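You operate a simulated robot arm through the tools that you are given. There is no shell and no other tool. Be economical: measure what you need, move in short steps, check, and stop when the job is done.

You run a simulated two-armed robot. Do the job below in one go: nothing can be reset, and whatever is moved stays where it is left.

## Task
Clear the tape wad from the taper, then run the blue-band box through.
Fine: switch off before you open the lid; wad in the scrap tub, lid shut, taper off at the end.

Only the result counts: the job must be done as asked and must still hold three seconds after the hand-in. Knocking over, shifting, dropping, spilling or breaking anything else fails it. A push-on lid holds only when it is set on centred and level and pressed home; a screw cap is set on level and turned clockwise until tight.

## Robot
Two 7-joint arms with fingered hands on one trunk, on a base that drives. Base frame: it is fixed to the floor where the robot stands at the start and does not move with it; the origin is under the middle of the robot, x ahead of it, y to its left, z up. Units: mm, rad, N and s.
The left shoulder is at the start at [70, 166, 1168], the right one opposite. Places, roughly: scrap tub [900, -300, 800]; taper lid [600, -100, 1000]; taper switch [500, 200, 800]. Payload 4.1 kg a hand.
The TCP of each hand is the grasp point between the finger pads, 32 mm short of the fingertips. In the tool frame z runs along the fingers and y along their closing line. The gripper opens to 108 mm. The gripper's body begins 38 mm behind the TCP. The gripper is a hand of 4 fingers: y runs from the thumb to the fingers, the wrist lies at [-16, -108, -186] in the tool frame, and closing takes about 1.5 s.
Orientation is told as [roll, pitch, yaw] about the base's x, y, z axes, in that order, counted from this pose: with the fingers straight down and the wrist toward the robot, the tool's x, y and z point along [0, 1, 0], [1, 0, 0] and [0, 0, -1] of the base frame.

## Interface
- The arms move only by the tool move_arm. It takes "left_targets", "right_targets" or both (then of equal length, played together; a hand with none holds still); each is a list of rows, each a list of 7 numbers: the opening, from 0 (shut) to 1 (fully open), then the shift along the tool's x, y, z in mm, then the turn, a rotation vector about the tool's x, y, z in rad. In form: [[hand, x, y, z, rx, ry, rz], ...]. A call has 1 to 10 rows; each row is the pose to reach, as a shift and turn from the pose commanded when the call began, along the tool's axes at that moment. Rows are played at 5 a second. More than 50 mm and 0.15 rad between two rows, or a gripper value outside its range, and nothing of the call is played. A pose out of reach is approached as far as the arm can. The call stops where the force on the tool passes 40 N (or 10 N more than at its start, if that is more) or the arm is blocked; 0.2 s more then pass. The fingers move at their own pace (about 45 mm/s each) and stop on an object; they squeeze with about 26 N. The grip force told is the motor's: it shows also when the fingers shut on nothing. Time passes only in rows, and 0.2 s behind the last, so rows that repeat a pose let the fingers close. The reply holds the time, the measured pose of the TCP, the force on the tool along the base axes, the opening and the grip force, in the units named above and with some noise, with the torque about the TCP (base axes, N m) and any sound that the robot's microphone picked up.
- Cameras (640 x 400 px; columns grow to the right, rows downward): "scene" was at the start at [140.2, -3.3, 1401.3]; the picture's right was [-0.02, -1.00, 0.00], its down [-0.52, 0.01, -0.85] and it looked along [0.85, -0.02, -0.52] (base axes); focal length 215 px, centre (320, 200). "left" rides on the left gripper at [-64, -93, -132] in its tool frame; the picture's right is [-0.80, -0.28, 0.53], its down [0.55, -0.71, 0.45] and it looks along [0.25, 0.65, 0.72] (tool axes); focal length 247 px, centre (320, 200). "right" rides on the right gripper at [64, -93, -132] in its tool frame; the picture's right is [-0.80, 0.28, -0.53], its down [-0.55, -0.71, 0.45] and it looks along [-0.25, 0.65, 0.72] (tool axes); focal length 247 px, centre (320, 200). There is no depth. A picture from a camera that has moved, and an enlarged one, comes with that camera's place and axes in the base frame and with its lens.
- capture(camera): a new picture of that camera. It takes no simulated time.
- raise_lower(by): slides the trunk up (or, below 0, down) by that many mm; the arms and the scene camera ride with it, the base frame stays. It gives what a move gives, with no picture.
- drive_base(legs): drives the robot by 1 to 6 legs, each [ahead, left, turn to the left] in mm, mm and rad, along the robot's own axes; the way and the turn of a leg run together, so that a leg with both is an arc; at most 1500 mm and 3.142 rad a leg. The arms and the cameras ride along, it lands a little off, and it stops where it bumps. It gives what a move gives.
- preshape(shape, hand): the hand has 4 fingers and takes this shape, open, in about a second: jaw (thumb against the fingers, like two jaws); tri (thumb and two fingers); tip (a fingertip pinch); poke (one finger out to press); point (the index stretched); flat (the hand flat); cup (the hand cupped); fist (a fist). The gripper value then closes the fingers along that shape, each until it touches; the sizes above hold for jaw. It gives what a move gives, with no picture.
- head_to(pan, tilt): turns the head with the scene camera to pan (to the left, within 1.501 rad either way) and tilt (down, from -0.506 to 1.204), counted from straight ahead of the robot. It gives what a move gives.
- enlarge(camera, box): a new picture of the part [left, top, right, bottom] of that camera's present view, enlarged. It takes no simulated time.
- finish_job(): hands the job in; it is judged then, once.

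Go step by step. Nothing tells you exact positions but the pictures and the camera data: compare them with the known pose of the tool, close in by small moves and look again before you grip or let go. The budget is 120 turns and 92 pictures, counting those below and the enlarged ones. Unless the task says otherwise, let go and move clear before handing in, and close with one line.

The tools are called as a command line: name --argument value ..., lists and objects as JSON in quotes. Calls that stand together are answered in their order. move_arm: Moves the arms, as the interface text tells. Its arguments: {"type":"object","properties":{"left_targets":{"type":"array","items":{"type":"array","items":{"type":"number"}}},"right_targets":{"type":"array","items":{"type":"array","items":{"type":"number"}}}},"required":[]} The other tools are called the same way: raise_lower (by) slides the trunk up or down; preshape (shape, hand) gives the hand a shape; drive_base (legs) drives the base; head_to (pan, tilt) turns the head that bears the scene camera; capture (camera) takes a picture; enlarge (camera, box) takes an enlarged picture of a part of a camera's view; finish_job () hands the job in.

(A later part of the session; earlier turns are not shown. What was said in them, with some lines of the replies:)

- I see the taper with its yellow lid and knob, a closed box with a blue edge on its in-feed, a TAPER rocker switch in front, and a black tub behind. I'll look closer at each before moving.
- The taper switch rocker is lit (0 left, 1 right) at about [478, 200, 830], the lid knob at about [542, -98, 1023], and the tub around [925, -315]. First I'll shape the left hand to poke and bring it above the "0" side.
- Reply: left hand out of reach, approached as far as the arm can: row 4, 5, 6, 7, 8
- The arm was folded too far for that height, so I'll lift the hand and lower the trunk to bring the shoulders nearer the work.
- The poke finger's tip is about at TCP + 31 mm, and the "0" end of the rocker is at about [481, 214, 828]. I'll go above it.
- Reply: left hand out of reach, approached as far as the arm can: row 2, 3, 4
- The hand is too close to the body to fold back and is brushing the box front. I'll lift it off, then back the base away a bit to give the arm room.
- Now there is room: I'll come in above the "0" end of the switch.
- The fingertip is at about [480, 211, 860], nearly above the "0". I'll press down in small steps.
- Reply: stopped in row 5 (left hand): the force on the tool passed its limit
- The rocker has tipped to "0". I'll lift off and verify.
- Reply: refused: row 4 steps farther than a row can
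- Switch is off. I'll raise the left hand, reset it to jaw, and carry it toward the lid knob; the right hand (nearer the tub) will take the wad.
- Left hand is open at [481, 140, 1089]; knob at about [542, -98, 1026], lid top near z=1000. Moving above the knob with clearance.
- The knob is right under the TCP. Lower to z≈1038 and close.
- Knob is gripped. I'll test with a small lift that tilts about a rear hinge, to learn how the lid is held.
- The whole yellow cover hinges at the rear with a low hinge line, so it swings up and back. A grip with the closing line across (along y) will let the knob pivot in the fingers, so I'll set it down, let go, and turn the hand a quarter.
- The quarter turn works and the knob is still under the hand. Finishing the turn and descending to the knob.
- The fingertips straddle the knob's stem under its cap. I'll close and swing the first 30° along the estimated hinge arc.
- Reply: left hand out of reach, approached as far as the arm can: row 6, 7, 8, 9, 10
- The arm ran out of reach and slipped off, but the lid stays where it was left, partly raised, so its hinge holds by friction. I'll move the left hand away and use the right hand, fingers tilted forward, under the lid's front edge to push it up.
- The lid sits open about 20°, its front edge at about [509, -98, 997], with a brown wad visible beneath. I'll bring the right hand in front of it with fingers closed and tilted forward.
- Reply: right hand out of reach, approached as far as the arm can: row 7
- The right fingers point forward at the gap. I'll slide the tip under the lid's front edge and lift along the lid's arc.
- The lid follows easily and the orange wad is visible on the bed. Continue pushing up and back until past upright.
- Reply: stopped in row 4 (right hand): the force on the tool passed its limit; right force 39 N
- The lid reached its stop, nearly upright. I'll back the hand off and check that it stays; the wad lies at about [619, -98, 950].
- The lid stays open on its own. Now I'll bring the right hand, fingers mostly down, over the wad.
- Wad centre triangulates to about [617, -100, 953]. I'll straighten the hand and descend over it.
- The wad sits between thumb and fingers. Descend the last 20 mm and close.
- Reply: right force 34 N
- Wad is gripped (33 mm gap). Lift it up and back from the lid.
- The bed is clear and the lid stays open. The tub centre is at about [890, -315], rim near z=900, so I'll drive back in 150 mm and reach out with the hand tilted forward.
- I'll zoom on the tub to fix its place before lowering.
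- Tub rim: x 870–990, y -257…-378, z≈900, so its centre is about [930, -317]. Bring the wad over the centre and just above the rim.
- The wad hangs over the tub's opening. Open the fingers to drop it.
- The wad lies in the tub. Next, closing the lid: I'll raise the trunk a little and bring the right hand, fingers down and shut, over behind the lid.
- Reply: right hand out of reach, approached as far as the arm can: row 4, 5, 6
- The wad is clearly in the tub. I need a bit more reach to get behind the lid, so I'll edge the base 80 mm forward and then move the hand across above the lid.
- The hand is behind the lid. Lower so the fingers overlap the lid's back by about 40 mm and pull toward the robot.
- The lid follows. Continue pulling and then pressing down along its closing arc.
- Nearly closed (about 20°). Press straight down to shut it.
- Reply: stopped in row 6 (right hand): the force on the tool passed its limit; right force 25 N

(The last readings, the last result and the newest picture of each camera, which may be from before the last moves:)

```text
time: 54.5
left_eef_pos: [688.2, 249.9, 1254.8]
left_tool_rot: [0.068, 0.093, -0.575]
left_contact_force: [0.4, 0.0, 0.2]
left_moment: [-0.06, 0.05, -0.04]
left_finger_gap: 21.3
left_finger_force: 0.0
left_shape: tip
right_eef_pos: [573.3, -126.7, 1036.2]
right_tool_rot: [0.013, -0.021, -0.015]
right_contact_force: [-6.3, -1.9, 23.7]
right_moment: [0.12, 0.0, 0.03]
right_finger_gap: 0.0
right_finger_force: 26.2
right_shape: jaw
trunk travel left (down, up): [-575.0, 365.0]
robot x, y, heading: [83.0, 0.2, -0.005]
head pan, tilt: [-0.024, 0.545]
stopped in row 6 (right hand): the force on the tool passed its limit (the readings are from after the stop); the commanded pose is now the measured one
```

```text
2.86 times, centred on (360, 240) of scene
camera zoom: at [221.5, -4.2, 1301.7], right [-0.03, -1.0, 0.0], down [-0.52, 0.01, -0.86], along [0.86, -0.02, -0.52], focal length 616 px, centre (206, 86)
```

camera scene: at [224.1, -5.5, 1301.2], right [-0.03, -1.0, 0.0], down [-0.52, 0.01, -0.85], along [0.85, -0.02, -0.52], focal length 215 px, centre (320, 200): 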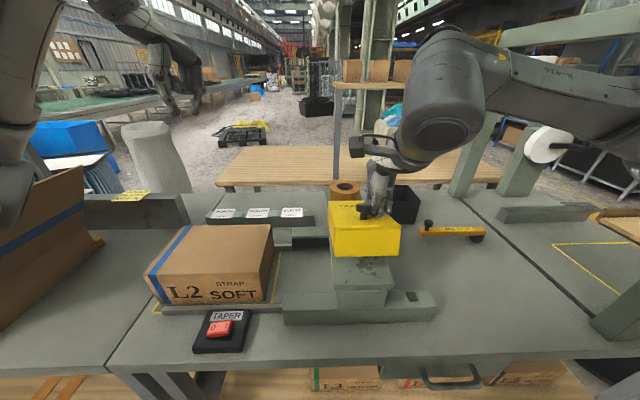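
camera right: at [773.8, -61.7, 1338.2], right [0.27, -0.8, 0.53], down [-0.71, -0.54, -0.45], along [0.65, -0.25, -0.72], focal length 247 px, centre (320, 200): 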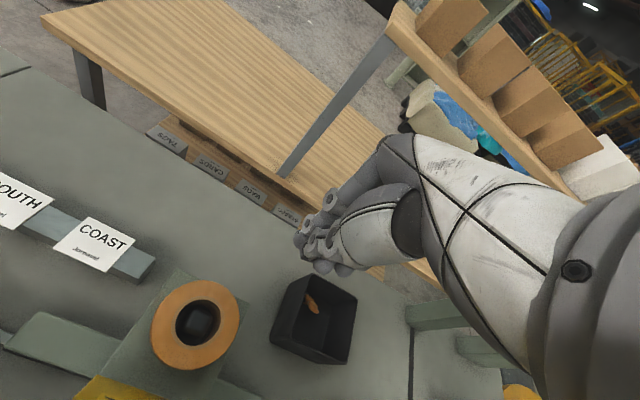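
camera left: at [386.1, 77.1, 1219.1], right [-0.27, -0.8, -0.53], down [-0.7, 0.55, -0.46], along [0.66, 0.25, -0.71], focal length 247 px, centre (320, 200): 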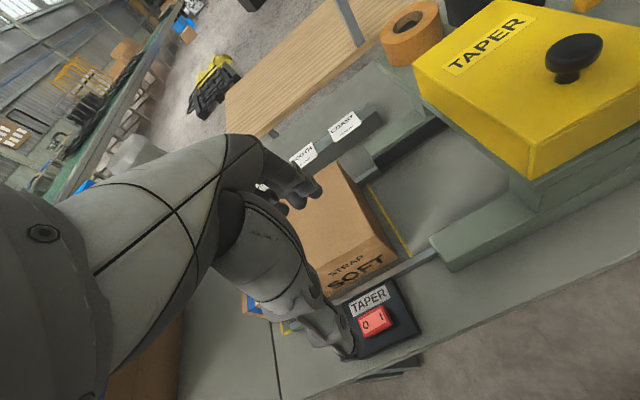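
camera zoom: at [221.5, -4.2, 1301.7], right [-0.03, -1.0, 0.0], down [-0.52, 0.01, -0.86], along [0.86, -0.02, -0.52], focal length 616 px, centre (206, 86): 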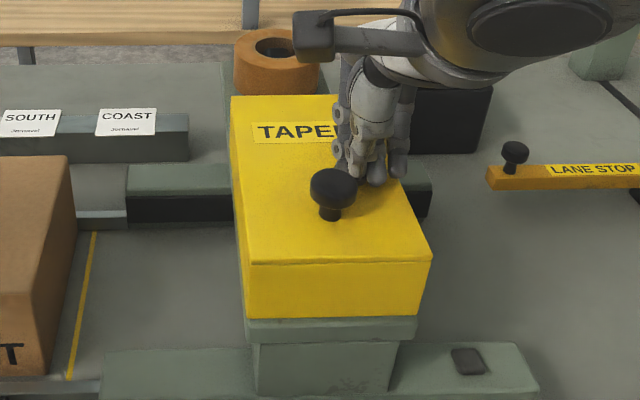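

The lid is shut. I'll raise the right hand clear to the right, then back the robot off to work the switch and the box with the left hand.

move_arm --right_targets '[[0, 0, 0, -30, 0, 0, 0], [0, 0, 0, -70, 0, 0, 0], [0, -10, 0, -110, 0, 0, 0], [0, -50, 0, -130, 0, 0, 0], [0, -95, 0, -140, 0, 0, 0], [0, -140, 0, -140, 0, 0, 0], [0, -185, 0, -140, 0, 0, 0]]'

drive_base --legs '[[-230, 0, 0]]'

raise_lower --by -100

preshape --hand "left" --shape "poke"

capture --camera "scene"

enlarge --camera "scene" --box '[170, 120, 490, 260]'

```text
time: 56.1
left_eef_pos: [690.3, 247.5, 1254.9]
left_tool_rot: [0.067, 0.095, -0.576]
left_contact_force: [-0.3, -0.3, 0.5]
left_moment: [0.02, -0.01, 0.0]
left_finger_gap: 21.5
left_finger_force: 0.1
left_shape: tip
right_eef_pos: [568.9, -315.3, 1172.5]
right_tool_rot: [0.012, -0.017, -0.013]
right_contact_force: [0.4, -0.3, 0.4]
right_moment: [0.03, 0.01, 0.01]
right_finger_gap: 0.0
right_finger_force: 25.2
right_shape: jaw
trunk travel left (down, up): [-575.0, 365.0]
robot x, y, heading: [80.6, -0.8, -0.004]
head pan, tilt: [-0.024, 0.545]
```

```text
time: 57.9
left_eef_pos: [460.1, 251.2, 1254.3]
left_tool_rot: [0.064, 0.095, -0.575]
left_contact_force: [0.0, 1.3, 1.1]
left_moment: [0.02, -0.01, 0.03]
left_finger_gap: 21.5
left_finger_force: 0.0
left_shape: tip
right_eef_pos: [340.9, -311.6, 1172.5]
right_tool_rot: [0.01, -0.015, -0.012]
right_contact_force: [0.4, -0.2, 0.2]
right_moment: [-0.02, -0.04, -0.02]
right_finger_gap: 0.0
right_finger_force: 26.3
right_shape: jaw
trunk travel left (down, up): [-575.0, 365.0]
robot x, y, heading: [-144.4, -2.2, -0.001]
head pan, tilt: [-0.024, 0.545]
```

```text
time: 59.2
left_eef_pos: [460.8, 251.5, 1155.3]
left_tool_rot: [0.065, 0.097, -0.574]
left_contact_force: [0.6, 0.0, 0.2]
left_moment: [-0.04, -0.04, 0.01]
left_finger_gap: 21.5
left_finger_force: 0.0
left_shape: tip
right_eef_pos: [340.9, -310.8, 1072.8]
right_tool_rot: [0.008, -0.015, -0.012]
right_contact_force: [0.8, 0.2, 0.4]
right_moment: [0.0, -0.01, 0.03]
right_finger_gap: 0.0
right_finger_force: 26.1
right_shape: jaw
trunk travel left (down, up): [-475.0, 465.0]
robot x, y, heading: [-143.7, 4.4, -0.002]
head pan, tilt: [-0.024, 0.545]
```

```text
time: 60.1
left_eef_pos: [460.0, 251.0, 1155.3]
left_tool_rot: [0.065, 0.095, -0.574]
left_contact_force: [-0.2, 0.1, -0.6]
left_moment: [-0.01, -0.02, 0.01]
left_finger_gap: 0.0
left_finger_force: 0.0
left_shape: poke
right_eef_pos: [340.2, -310.9, 1071.4]
right_tool_rot: [0.008, -0.016, -0.012]
right_contact_force: [-0.1, 0.0, -0.3]
right_moment: [-0.05, 0.03, -0.03]
right_finger_gap: 0.0
right_finger_force: 26.4
right_shape: jaw
trunk travel left (down, up): [-475.0, 465.0]
robot x, y, heading: [-147.4, -2.5, -0.004]
head pan, tilt: [-0.024, 0.545]
```

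```text
25 pictures are left
camera scene: at [-6.2, -3.4, 1201.3], right [-0.03, -1.0, 0.0], down [-0.52, 0.01, -0.85], along [0.85, -0.02, -0.52], focal length 215 px, centre (320, 200)
```

scene: 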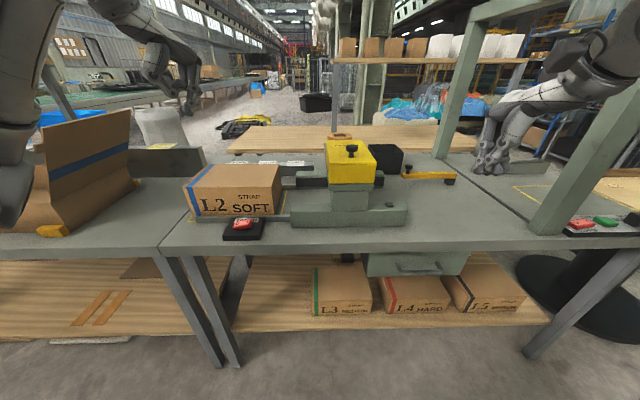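

```text
2.00 times, centred on (330, 190) of scene
camera zoom: at [-6.2, -3.4, 1201.3], right [-0.03, -1.0, 0.0], down [-0.52, 0.01, -0.85], along [0.85, -0.02, -0.52], focal length 431 px, centre (300, 220)
```

zoom: 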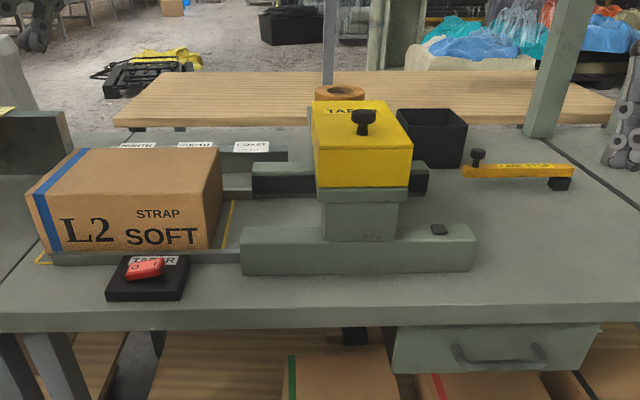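

Box top (~z 892) fits under the taper's bridge. Now straighten the left hand, then go above the "1" end of the switch.

move_arm --left_targets '[[0, 0, 0, 0, -0.028, 0, -0.14], [0, 0, 0, 0, -0.057, 0, -0.28], [0, 0, 0, 0, -0.086, 0, -0.42], [0, 0, 0, 0, -0.115, -0.003, -0.555], [0, 0, 0, 0, -0.115, -0.003, -0.574]]'

```text
time: 61.3
left_eef_pos: [461.6, 250.8, 1154.2]
left_tool_rot: [0.072, -0.064, -0.007]
left_contact_force: [-0.2, -0.3, 0.6]
left_moment: [0.0, 0.0, 0.01]
left_finger_gap: 0.0
left_finger_force: 0.0
left_shape: poke
right_eef_pos: [341.2, -312.0, 1072.4]
right_tool_rot: [0.01, -0.016, -0.013]
right_contact_force: [-0.1, 0.4, 0.5]
right_moment: [-0.01, 0.01, 0.03]
right_finger_gap: 0.0
right_finger_force: 25.9
right_shape: jaw
trunk travel left (down, up): [-475.0, 465.0]
robot x, y, heading: [-145.2, 1.3, -0.0]
head pan, tilt: [-0.024, 0.545]
```

move_arm --left_targets '[[0, -15, 0, 40, 0.03, -0.036, 0], [0, -30, 1, 80, 0.064, -0.072, 0], [0, -45, 2, 120, 0.064, -0.072, 0], [0, -60, 3, 160, 0.064, -0.072, 0], [0, -72, 4, 200, 0.064, -0.072, 0], [0, -82, 4, 240, 0.064, -0.072, 0], [0, -82, 4, 260, 0.064, -0.072, 0]]'

enlarge --camera "left" --box '[240, 180, 480, 330]'

```text
time: 62.9
left_eef_pos: [480.9, 187.2, 889.6]
left_tool_rot: [-0.002, 0.003, -0.006]
left_contact_force: [-0.5, -0.6, -1.2]
left_moment: [-0.01, 0.01, -0.01]
left_finger_gap: 0.1
left_finger_force: 0.2
left_shape: poke
right_eef_pos: [339.7, -311.3, 1071.1]
right_tool_rot: [0.011, -0.015, -0.012]
right_contact_force: [-0.4, -0.2, 0.2]
right_moment: [0.04, 0.01, -0.01]
right_finger_gap: 0.0
right_finger_force: 25.8
right_shape: jaw
trunk travel left (down, up): [-475.0, 465.0]
robot x, y, heading: [-144.4, -0.4, -0.002]
head pan, tilt: [-0.024, 0.545]
```

```text
2.67 times, centred on (360, 255) of left
camera zoom: at [388.6, 123.8, 1021.4], right [-0.29, -0.8, -0.53], down [-0.7, 0.55, -0.45], along [0.65, 0.24, -0.72], focal length 659 px, centre (213, 53)
```

zoom: 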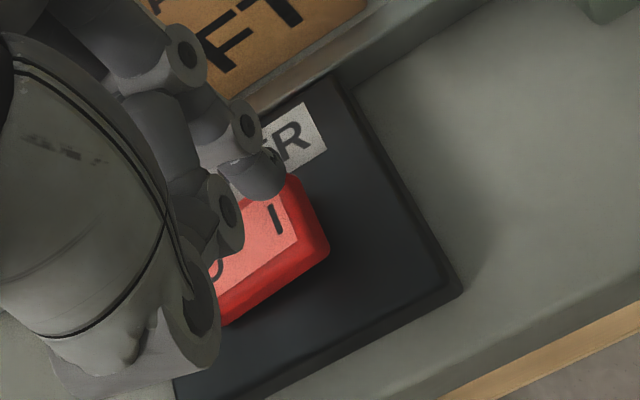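

Fingertip is over the "1" end. Press it down.

move_arm --left_targets '[[0, 0, 1, 12, 0, 0, 0], [0, 0, 1, 20, 0, 0, 0], [0, 0, 1, 27, 0, 0, 0], [0, 0, 1, 33, 0, 0, 0], [0, 0, 1, 39, 0, 0, 0]]'

move_arm --left_targets '[[0, 0, -2, -30, 0, 0, 0], [0, 0, -5, -75, 0, 0, 0], [0, 0, -10, -120, 0, 0, 0], [0, 20, -10, -150, 0, 0, 0], [0, 60, -10, -160, 0, 0, 0], [0, 105, -10, -160, 0, 0, 0]]'

enlarge --camera "scene" --box '[170, 120, 490, 260]'

```text
time: 64.0
left_eef_pos: [481.4, 184.1, 865.7]
left_tool_rot: [-0.008, -0.019, -0.011]
left_contact_force: [-6.0, -5.8, 21.8]
left_moment: [0.15, 0.37, 0.14]
left_finger_gap: 0.2
left_finger_force: 0.1
left_shape: poke
right_eef_pos: [338.3, -313.3, 1072.8]
right_tool_rot: [0.009, -0.018, -0.014]
right_contact_force: [0.8, -0.3, 0.4]
right_moment: [0.01, 0.0, -0.01]
right_finger_gap: 0.0
right_finger_force: 25.7
right_shape: jaw
trunk travel left (down, up): [-475.0, 465.0]
robot x, y, heading: [-145.8, 0.9, 0.0]
head pan, tilt: [-0.024, 0.545]
stopped in row 5 (left hand): the force on the tool passed its limit (the readings are from after the stop); the commanded pose is now the measured one
```

```text
time: 65.4
left_eef_pos: [473.8, 294.6, 1017.9]
left_tool_rot: [-0.008, -0.012, -0.009]
left_contact_force: [0.2, 0.2, -0.2]
left_moment: [-0.04, -0.01, 0.01]
left_finger_gap: 0.0
left_finger_force: 0.1
left_shape: poke
right_eef_pos: [341.0, -310.6, 1071.4]
right_tool_rot: [0.009, -0.017, -0.013]
right_contact_force: [-0.5, 0.0, 0.6]
right_moment: [0.01, 0.01, 0.03]
right_finger_gap: 0.0
right_finger_force: 26.1
right_shape: jaw
trunk travel left (down, up): [-475.0, 465.0]
robot x, y, heading: [-147.0, 2.5, -0.008]
head pan, tilt: [-0.024, 0.545]
```

```text
2.00 times, centred on (330, 190) of scene
camera zoom: at [-6.6, -2.4, 1201.4], right [-0.03, -1.0, 0.0], down [-0.52, 0.01, -0.86], along [0.85, -0.02, -0.52], focal length 431 px, centre (300, 220)
```

zoom: 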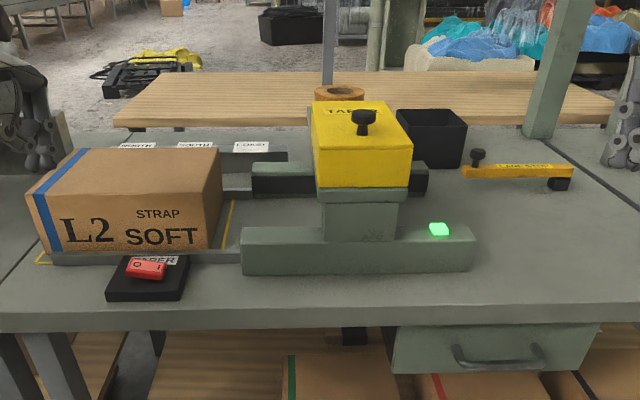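

The taper's green light is on. Now the left hand goes, fingers shut and down, to the left of the box to push it into the taper.

preshape --hand "left" --shape "jaw"

move_arm --left_targets '[[0, 30, 24, -10, 0, 0, 0], [0, 60, 48, -10, 0, 0, 0], [0, 90, 72, -10, 0, 0, 0], [0, 120, 96, -10, 0, 0, 0], [0, 150, 120, -10, 0, 0, 0], [0, 180, 144, 0, 0, 0, 0], [0, 185, 146, 40, 0, 0, 0], [0, 185, 146, 80, 0, 0, 0]]'

capture --camera "left"

capture --camera "scene"

```text
time: 66.3
left_eef_pos: [473.9, 292.0, 1017.5]
left_tool_rot: [-0.006, -0.012, -0.01]
left_contact_force: [-0.3, -0.1, 0.4]
left_moment: [-0.01, 0.0, -0.02]
left_finger_gap: 108.0
left_finger_force: 0.1
left_shape: jaw
right_eef_pos: [341.0, -311.4, 1070.9]
right_tool_rot: [0.008, -0.017, -0.012]
right_contact_force: [1.1, -0.1, -0.3]
right_moment: [0.0, 0.0, 0.03]
right_finger_gap: 0.1
right_finger_force: 26.3
right_shape: jaw
trunk travel left (down, up): [-475.0, 465.0]
robot x, y, heading: [-141.3, -1.3, -0.002]
head pan, tilt: [-0.024, 0.545]
```

```text
time: 68.1
left_eef_pos: [621.5, 474.4, 941.5]
left_tool_rot: [-0.006, -0.011, -0.009]
left_contact_force: [0.4, 1.4, 0.5]
left_moment: [-0.02, 0.02, 0.01]
left_finger_gap: 0.3
left_finger_force: 26.1
left_shape: jaw
right_eef_pos: [341.7, -311.8, 1071.1]
right_tool_rot: [0.009, -0.013, -0.011]
right_contact_force: [0.1, -0.6, 0.3]
right_moment: [0.01, -0.02, 0.03]
right_finger_gap: 0.0
right_finger_force: 26.0
right_shape: jaw
trunk travel left (down, up): [-475.0, 465.0]
robot x, y, heading: [-146.7, 1.2, 0.003]
head pan, tilt: [-0.024, 0.545]
```

```text
21 pictures are left
camera left: at [527.9, 412.0, 1072.9], right [-0.28, -0.8, -0.53], down [-0.7, 0.55, -0.46], along [0.66, 0.24, -0.71], focal length 247 px, centre (320, 200)
```

left: 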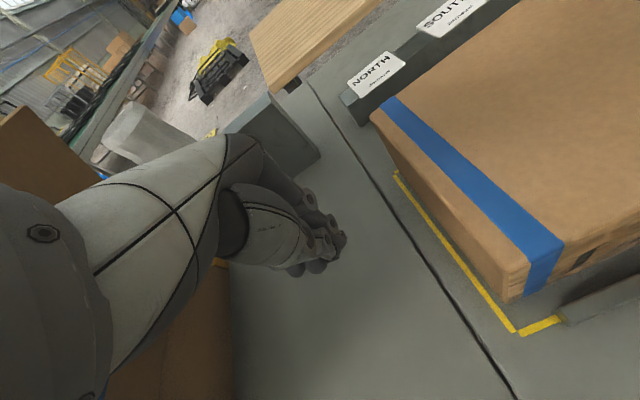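

```text
20 pictures are left
camera scene: at [-5.4, -3.2, 1201.3], right [-0.03, -1.0, 0.0], down [-0.52, 0.01, -0.85], along [0.85, -0.02, -0.52], focal length 215 px, centre (320, 200)
```

scene: 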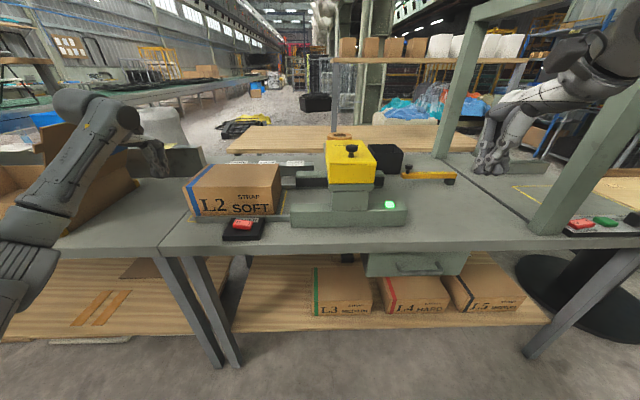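

The box spans x 564–759 with its left face at y≈383, so I should push at x≈660. I'll drive 50 mm forward and lower the hand beside the box.

drive_base --legs '[[50, 0, 0]]'

move_arm --left_targets '[[0, 0, -5, 35, 0, 0, 0], [0, 0, -10, 74, 0, 0, 0], [0, -20, -10, 74, 0, 0, 0], [0, -35, -10, 74, 0, 0, 0], [0, -50, -10, 74, 0, 0, 0], [0, -65, -10, 74, 0, 0, 0], [0, -80, -10, 74, 0, 0, 0]]'

capture --camera "left"

```text
time: 69.0
left_eef_pos: [673.2, 474.2, 940.9]
left_tool_rot: [-0.005, -0.007, -0.01]
left_contact_force: [0.1, -0.9, -0.3]
left_moment: [0.01, 0.04, 0.02]
left_finger_gap: 0.1
left_finger_force: 26.2
left_shape: jaw
right_eef_pos: [393.9, -312.0, 1069.7]
right_tool_rot: [0.008, -0.015, -0.013]
right_contact_force: [0.2, 0.5, 0.8]
right_moment: [-0.03, 0.04, 0.05]
right_finger_gap: 0.1
right_finger_force: 25.8
right_shape: jaw
trunk travel left (down, up): [-475.0, 465.0]
robot x, y, heading: [-94.6, -0.2, -0.003]
head pan, tilt: [-0.024, 0.545]
```

```text
time: 70.6
left_eef_pos: [659.5, 394.2, 869.8]
left_tool_rot: [-0.005, -0.011, -0.008]
left_contact_force: [-0.5, 1.1, -0.7]
left_moment: [-0.02, 0.01, 0.08]
left_finger_gap: 0.0
left_finger_force: 25.3
left_shape: jaw
right_eef_pos: [390.7, -313.0, 1071.8]
right_tool_rot: [0.009, -0.016, -0.014]
right_contact_force: [0.4, -0.1, 0.5]
right_moment: [0.02, -0.04, 0.01]
right_finger_gap: 0.1
right_finger_force: 26.0
right_shape: jaw
trunk travel left (down, up): [-475.0, 465.0]
robot x, y, heading: [-95.7, 0.2, -0.005]
head pan, tilt: [-0.024, 0.545]
```

```text
19 pictures are left
camera left: at [566.7, 330.9, 1000.1], right [-0.28, -0.8, -0.53], down [-0.7, 0.55, -0.46], along [0.66, 0.24, -0.71], focal length 247 px, centre (320, 200)
```

left: 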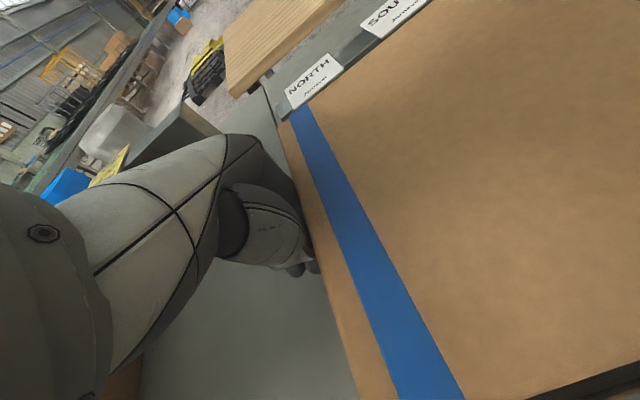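

The fingers are just at the box's left face. Push it toward the taper.

move_arm --left_targets '[[0, -12, 0, 0, 0, 0, 0], [0, -24, 0, 0, 0, 0, 0], [0, -36, 0, 0, 0, 0, 0], [0, -48, 0, 0, 0, 0, 0], [0, -60, 0, 0, 0, 0, 0], [0, -72, 0, 0, 0, 0, 0], [0, -84, 0, 0, 0, 0, 0], [0, -96, 0, 0, 0, 0, 0]]'

capture --camera "scene"

```text
time: 72.4
left_eef_pos: [661.7, 295.6, 870.4]
left_tool_rot: [-0.005, -0.01, -0.01]
left_contact_force: [0.3, 0.8, -0.3]
left_moment: [0.02, 0.01, 0.04]
left_finger_gap: 0.0
left_finger_force: 25.4
left_shape: jaw
right_eef_pos: [391.1, -312.4, 1070.0]
right_tool_rot: [0.01, -0.017, -0.013]
right_contact_force: [0.1, 0.7, -0.2]
right_moment: [0.0, 0.02, 0.01]
right_finger_gap: 0.3
right_finger_force: 25.9
right_shape: jaw
trunk travel left (down, up): [-475.0, 465.0]
robot x, y, heading: [-95.0, -1.0, -0.005]
head pan, tilt: [-0.024, 0.545]
```

```text
18 pictures are left
camera scene: at [44.1, -4.2, 1201.3], right [-0.03, -1.0, 0.0], down [-0.52, 0.01, -0.85], along [0.85, -0.02, -0.52], focal length 215 px, centre (320, 200)
```

scene: 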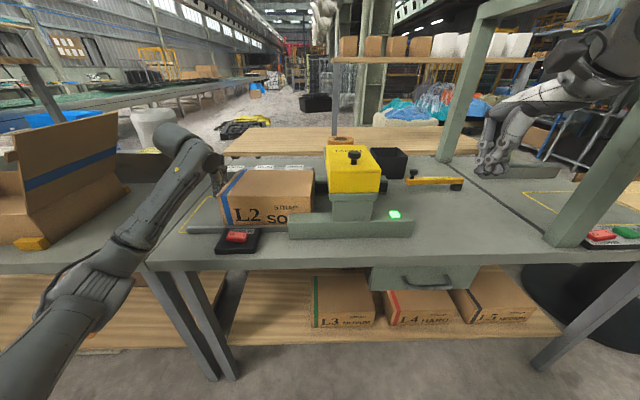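

The box has slid in smoothly; I'll push a bit more and then wait to see whether the belts take it.

move_arm --left_targets '[[0, -12, 0, 0, 0, 0, 0], [0, -24, 0, 0, 0, 0, 0], [0, -36, 0, 0, 0, 0, 0], [0, -36, 0, 0, 0, 0, 0], [0, -36, 0, 0, 0, 0, 0], [0, -36, 0, 0, 0, 0, 0], [0, -36, 0, 0, 0, 0, 0]]'

capture --camera "scene"

```text
time: 74.0
left_eef_pos: [660.3, 259.7, 871.6]
left_tool_rot: [-0.006, -0.011, -0.009]
left_contact_force: [-0.3, 0.2, -1.0]
left_moment: [0.02, -0.02, -0.03]
left_finger_gap: 0.0
left_finger_force: 25.9
left_shape: jaw
right_eef_pos: [391.6, -311.9, 1071.7]
right_tool_rot: [0.009, -0.016, -0.015]
right_contact_force: [0.5, -0.4, -0.8]
right_moment: [0.01, 0.02, 0.01]
right_finger_gap: 0.0
right_finger_force: 25.7
right_shape: jaw
trunk travel left (down, up): [-475.0, 465.0]
robot x, y, heading: [-98.5, 1.8, -0.006]
head pan, tilt: [-0.024, 0.545]
```

```text
17 pictures are left
camera scene: at [44.1, -3.8, 1201.3], right [-0.03, -1.0, 0.0], down [-0.52, 0.01, -0.85], along [0.85, -0.02, -0.52], focal length 215 px, centre (320, 200)
```

scene: 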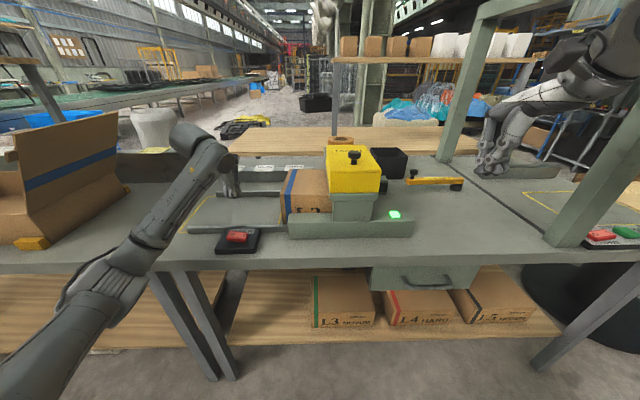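

The belts have taken the box. I'll lift the left hand clear and wait while it runs through.

move_arm --left_targets '[[0, 0, 0, -40, 0, 0, 0], [0, 0, -10, -85, 0, 0, 0], [0, 0, -40, -120, 0, 0, 0], [0, 0, -80, -145, 0, 0, 0], [0, 0, -120, -145, 0, 0, 0], [0, 0, -120, -145, 0, 0, 0]]'

capture --camera "scene"

```text
time: 75.4
left_eef_pos: [540.8, 262.9, 1014.3]
left_tool_rot: [-0.006, -0.01, -0.01]
left_contact_force: [0.5, -0.3, -0.1]
left_moment: [0.0, -0.01, 0.01]
left_finger_gap: 0.1
left_finger_force: 26.3
left_shape: jaw
right_eef_pos: [391.0, -312.0, 1072.2]
right_tool_rot: [0.009, -0.015, -0.013]
right_contact_force: [0.2, -0.9, 0.3]
right_moment: [0.01, -0.01, -0.03]
right_finger_gap: 0.0
right_finger_force: 25.8
right_shape: jaw
trunk travel left (down, up): [-475.0, 465.0]
robot x, y, heading: [-94.9, -1.9, -0.004]
head pan, tilt: [-0.024, 0.545]
```

```text
16 pictures are left
camera scene: at [44.6, -4.1, 1201.2], right [-0.03, -1.0, 0.0], down [-0.52, 0.01, -0.85], along [0.85, -0.02, -0.52], focal length 215 px, centre (320, 200)
```

scene: 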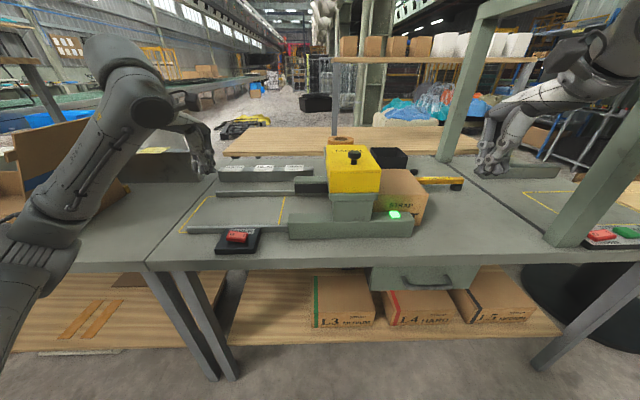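

The box is coming out on the far side. Meanwhile I'll re-shape the left hand to poke and bring it above the switch's "0" end.

preshape --hand "left" --shape "poke"

capture --camera "scene"

```text
time: 76.3
left_eef_pos: [539.5, 263.0, 1013.8]
left_tool_rot: [-0.005, -0.012, -0.007]
left_contact_force: [0.0, 0.5, 0.3]
left_moment: [0.01, 0.01, 0.0]
left_finger_gap: 0.0
left_finger_force: 0.0
left_shape: poke
right_eef_pos: [392.0, -312.9, 1071.8]
right_tool_rot: [0.008, -0.016, -0.015]
right_contact_force: [0.3, 0.0, -0.4]
right_moment: [0.0, 0.01, 0.02]
right_finger_gap: 0.0
right_finger_force: 26.1
right_shape: jaw
trunk travel left (down, up): [-475.0, 465.0]
robot x, y, heading: [-96.9, 1.2, 0.002]
head pan, tilt: [-0.024, 0.545]
```

```text
15 pictures are left
camera scene: at [44.1, -3.8, 1201.3], right [-0.03, -1.0, 0.0], down [-0.52, 0.01, -0.85], along [0.85, -0.02, -0.52], focal length 215 px, centre (320, 200)
```

scene: 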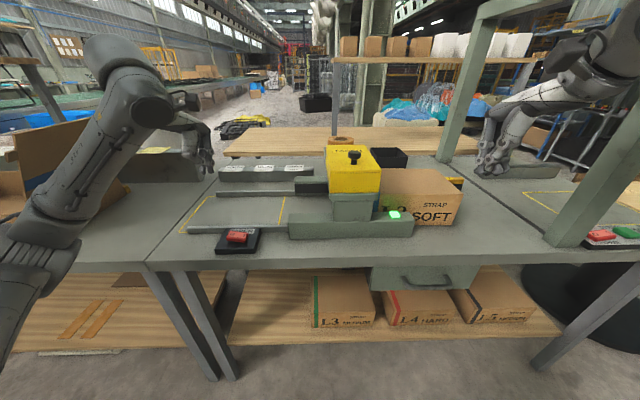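

drive_base --legs '[[-50, 0, 0]]'

capture --camera "scene"

```text
time: 77.2
left_eef_pos: [487.7, 260.9, 1015.6]
left_tool_rot: [-0.005, -0.013, -0.01]
left_contact_force: [-1.2, -0.3, 1.4]
left_moment: [0.0, -0.06, -0.03]
left_finger_gap: 0.0
left_finger_force: 0.0
left_shape: poke
right_eef_pos: [339.5, -313.5, 1072.6]
right_tool_rot: [0.008, -0.018, -0.013]
right_contact_force: [-0.7, 0.0, -0.2]
right_moment: [-0.03, -0.05, 0.02]
right_finger_gap: 0.0
right_finger_force: 25.8
right_shape: jaw
trunk travel left (down, up): [-475.0, 465.0]
robot x, y, heading: [-146.7, -1.1, -0.006]
head pan, tilt: [-0.024, 0.545]
```

```text
14 pictures are left
camera scene: at [-8.6, -3.7, 1201.6], right [-0.03, -1.0, 0.0], down [-0.52, 0.01, -0.86], along [0.86, -0.02, -0.52], focal length 215 px, centre (320, 200)
```

scene: 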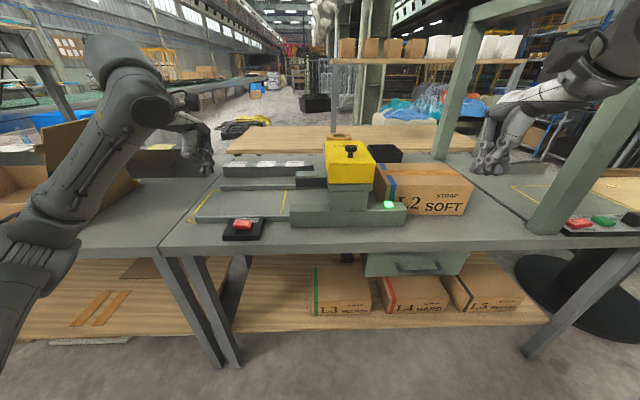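

The box is nearly out. Move above the "0" end while it finishes.

move_arm --left_targets '[[0, -20, -4, 30, 0, 0, 0], [0, -40, -7, 65, 0, 0, 0], [0, -40, -7, 100, 0, 0, 0], [0, -40, -7, 124, 0, 0, 0], [0, -40, -7, 124, 0, 0, 0]]'

enlarge --camera "scene" --box '[200, 110, 520, 270]'

enlarge --camera "left" --box '[240, 180, 480, 330]'

```text
time: 78.4
left_eef_pos: [482.6, 220.4, 888.6]
left_tool_rot: [-0.007, -0.01, -0.009]
left_contact_force: [1.0, -0.2, 0.0]
left_moment: [-0.02, 0.02, 0.02]
left_finger_gap: 0.0
left_finger_force: 0.1
left_shape: poke
right_eef_pos: [340.7, -313.0, 1071.9]
right_tool_rot: [0.01, -0.015, -0.013]
right_contact_force: [0.4, -0.3, -0.5]
right_moment: [-0.02, 0.02, -0.01]
right_finger_gap: 0.0
right_finger_force: 25.9
right_shape: jaw
trunk travel left (down, up): [-475.0, 465.0]
robot x, y, heading: [-146.3, 1.1, -0.007]
head pan, tilt: [-0.024, 0.545]
```

```text
2.00 times, centred on (360, 190) of scene
camera zoom: at [-6.6, -3.8, 1201.3], right [-0.03, -1.0, 0.0], down [-0.52, 0.01, -0.85], along [0.85, -0.02, -0.52], focal length 431 px, centre (240, 220)
```

zoom: 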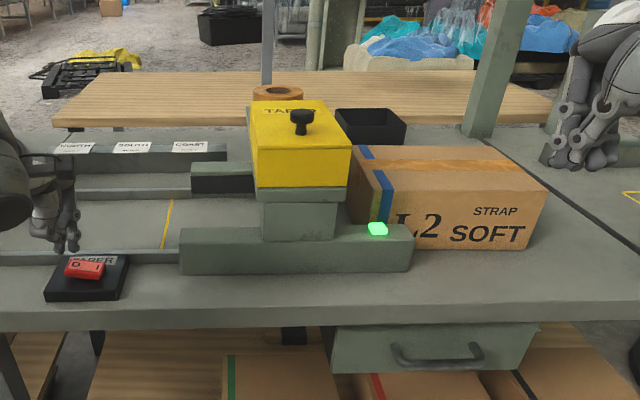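

```text
2.67 times, centred on (360, 255) of left
camera zoom: at [388.9, 158.4, 1019.8], right [-0.29, -0.8, -0.53], down [-0.69, 0.55, -0.46], along [0.66, 0.24, -0.71], focal length 659 px, centre (213, 53)
```

zoom: 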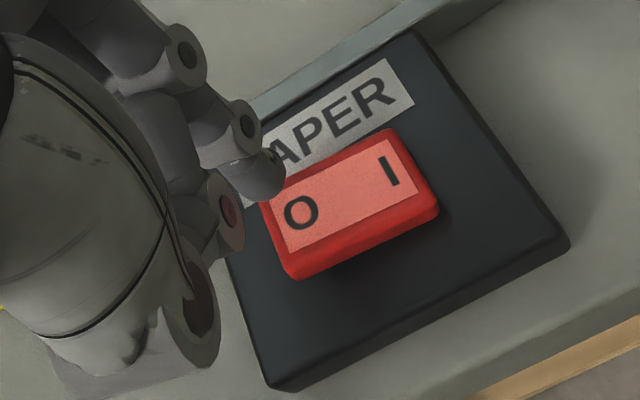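

The box is taped on top. I'll hold still a moment to see whether it is fully out and at rest.

move_arm --left_targets '[[0, 0, 0, 0, 0, 0, 0], [0, 0, 0, 0, 0, 0, 0], [0, 0, 0, 0, 0, 0, 0], [0, 0, 0, 0, 0, 0, 0], [0, 0, 0, 0, 0, 0, 0], [0, 0, 0, 0, 0, 0, 0], [0, 0, 0, 0, 0, 0, 0], [0, 0, 0, 0, 0, 0, 0]]'

enlarge --camera "scene" --box '[200, 110, 520, 270]'

```text
time: 80.2
left_eef_pos: [483.0, 222.4, 888.6]
left_tool_rot: [-0.005, -0.012, -0.012]
left_contact_force: [0.5, -0.4, -0.4]
left_moment: [0.0, -0.02, -0.02]
left_finger_gap: 0.0
left_finger_force: 0.0
left_shape: poke
right_eef_pos: [342.1, -313.3, 1071.1]
right_tool_rot: [0.01, -0.017, -0.014]
right_contact_force: [0.0, -0.1, 0.2]
right_moment: [-0.01, -0.01, 0.02]
right_finger_gap: 0.0
right_finger_force: 25.9
right_shape: jaw
trunk travel left (down, up): [-475.0, 465.0]
robot x, y, heading: [-148.0, -2.5, -0.006]
head pan, tilt: [-0.024, 0.545]
```

```text
2.00 times, centred on (360, 190) of scene
camera zoom: at [-6.6, -3.8, 1201.3], right [-0.03, -1.0, 0.0], down [-0.52, 0.01, -0.85], along [0.85, -0.02, -0.52], focal length 431 px, centre (240, 220)
```

zoom: 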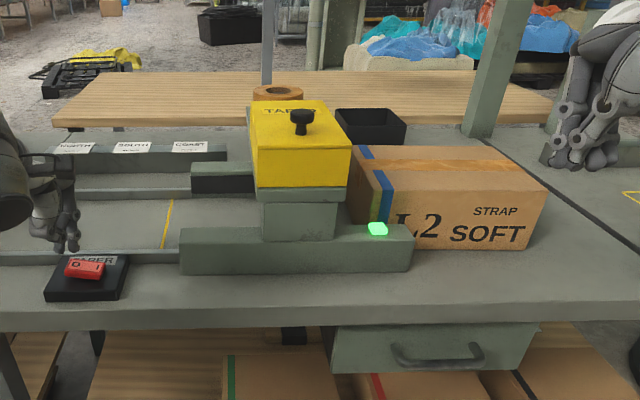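

The box is at rest past the taper, with tape along its top. Now press "0".

move_arm --left_targets '[[0, 1, 0, 12, 0, 0, 0], [0, 1, 0, 20, 0, 0, 0], [0, 1, 0, 27, 0, 0, 0], [0, 1, 0, 33, 0, 0, 0], [0, 1, 0, 39, 0, 0, 0]]'

move_arm --left_targets '[[0, 0, -2, -30, 0, 0, 0], [0, 0, -5, -75, 0, 0, 0], [0, 0, -15, -120, 0, 0, 0], [0, 25, -40, -150, 0, 0, 0], [0, 60, -60, -175, 0, 0, 0]]'

enlarge --camera "scene" --box '[200, 110, 520, 270]'

capture --camera "right"

```text
time: 81.2
left_eef_pos: [485.6, 220.9, 866.0]
left_tool_rot: [-0.011, -0.031, -0.004]
left_contact_force: [-3.4, 2.6, 18.9]
left_moment: [-0.25, 0.15, -0.09]
left_finger_gap: 0.0
left_finger_force: 0.0
left_shape: poke
right_eef_pos: [339.1, -313.7, 1072.3]
right_tool_rot: [0.011, -0.016, -0.014]
right_contact_force: [0.4, 0.1, 0.4]
right_moment: [-0.02, 0.01, 0.0]
right_finger_gap: 0.0
right_finger_force: 26.2
right_shape: jaw
trunk travel left (down, up): [-475.0, 465.0]
robot x, y, heading: [-147.3, 3.3, -0.001]
head pan, tilt: [-0.024, 0.545]
stopped in row 5 (left hand): the force on the tool passed its limit (the readings are from after the stop); the commanded pose is now the measured one
```

```text
time: 82.5
left_eef_pos: [421.8, 284.7, 1036.7]
left_tool_rot: [-0.011, -0.026, -0.008]
left_contact_force: [-0.1, 0.4, 0.6]
left_moment: [-0.02, 0.02, 0.03]
left_finger_gap: 0.0
left_finger_force: 0.0
left_shape: poke
right_eef_pos: [340.0, -310.5, 1072.6]
right_tool_rot: [0.008, -0.017, -0.015]
right_contact_force: [0.3, 0.5, 1.6]
right_moment: [0.0, 0.01, 0.0]
right_finger_gap: 0.0
right_finger_force: 25.8
right_shape: jaw
trunk travel left (down, up): [-475.0, 465.0]
robot x, y, heading: [-145.9, 1.8, -0.001]
head pan, tilt: [-0.024, 0.545]
```

```text
2.00 times, centred on (360, 190) of scene
camera zoom: at [-7.4, -3.1, 1201.4], right [-0.03, -1.0, 0.0], down [-0.52, 0.01, -0.86], along [0.86, -0.02, -0.52], focal length 431 px, centre (240, 220)
```

zoom: 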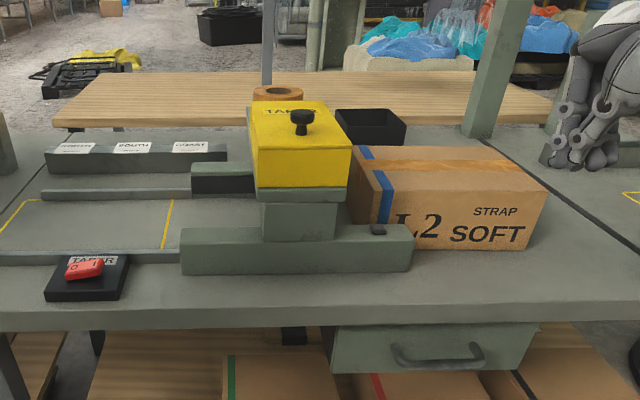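

```text
9 pictures are left
camera right: at [245.7, -248.1, 1202.1], right [0.26, -0.81, 0.53], down [-0.71, -0.53, -0.46], along [0.66, -0.25, -0.71], focal length 247 px, centre (320, 200)
```

right: 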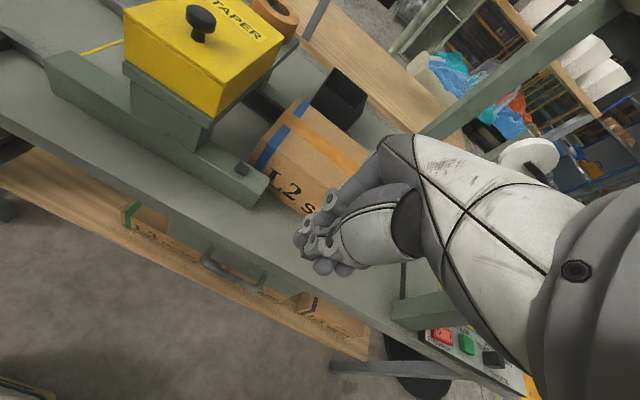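

The lamp is off, the rocker is at "0", the lid is shut and the wad is in the tub. The taped box rests clear of the taper and both hands are clear, so I'm handing in.

finish_job

```text
The job is handed in.
```

The job is handed in: the wad is in the scrap tub, the lid is shut, the blue-band box has been run through and taped, and the taper is off. The one thing I didn't see at the end was the lane stop, because the box hid it.
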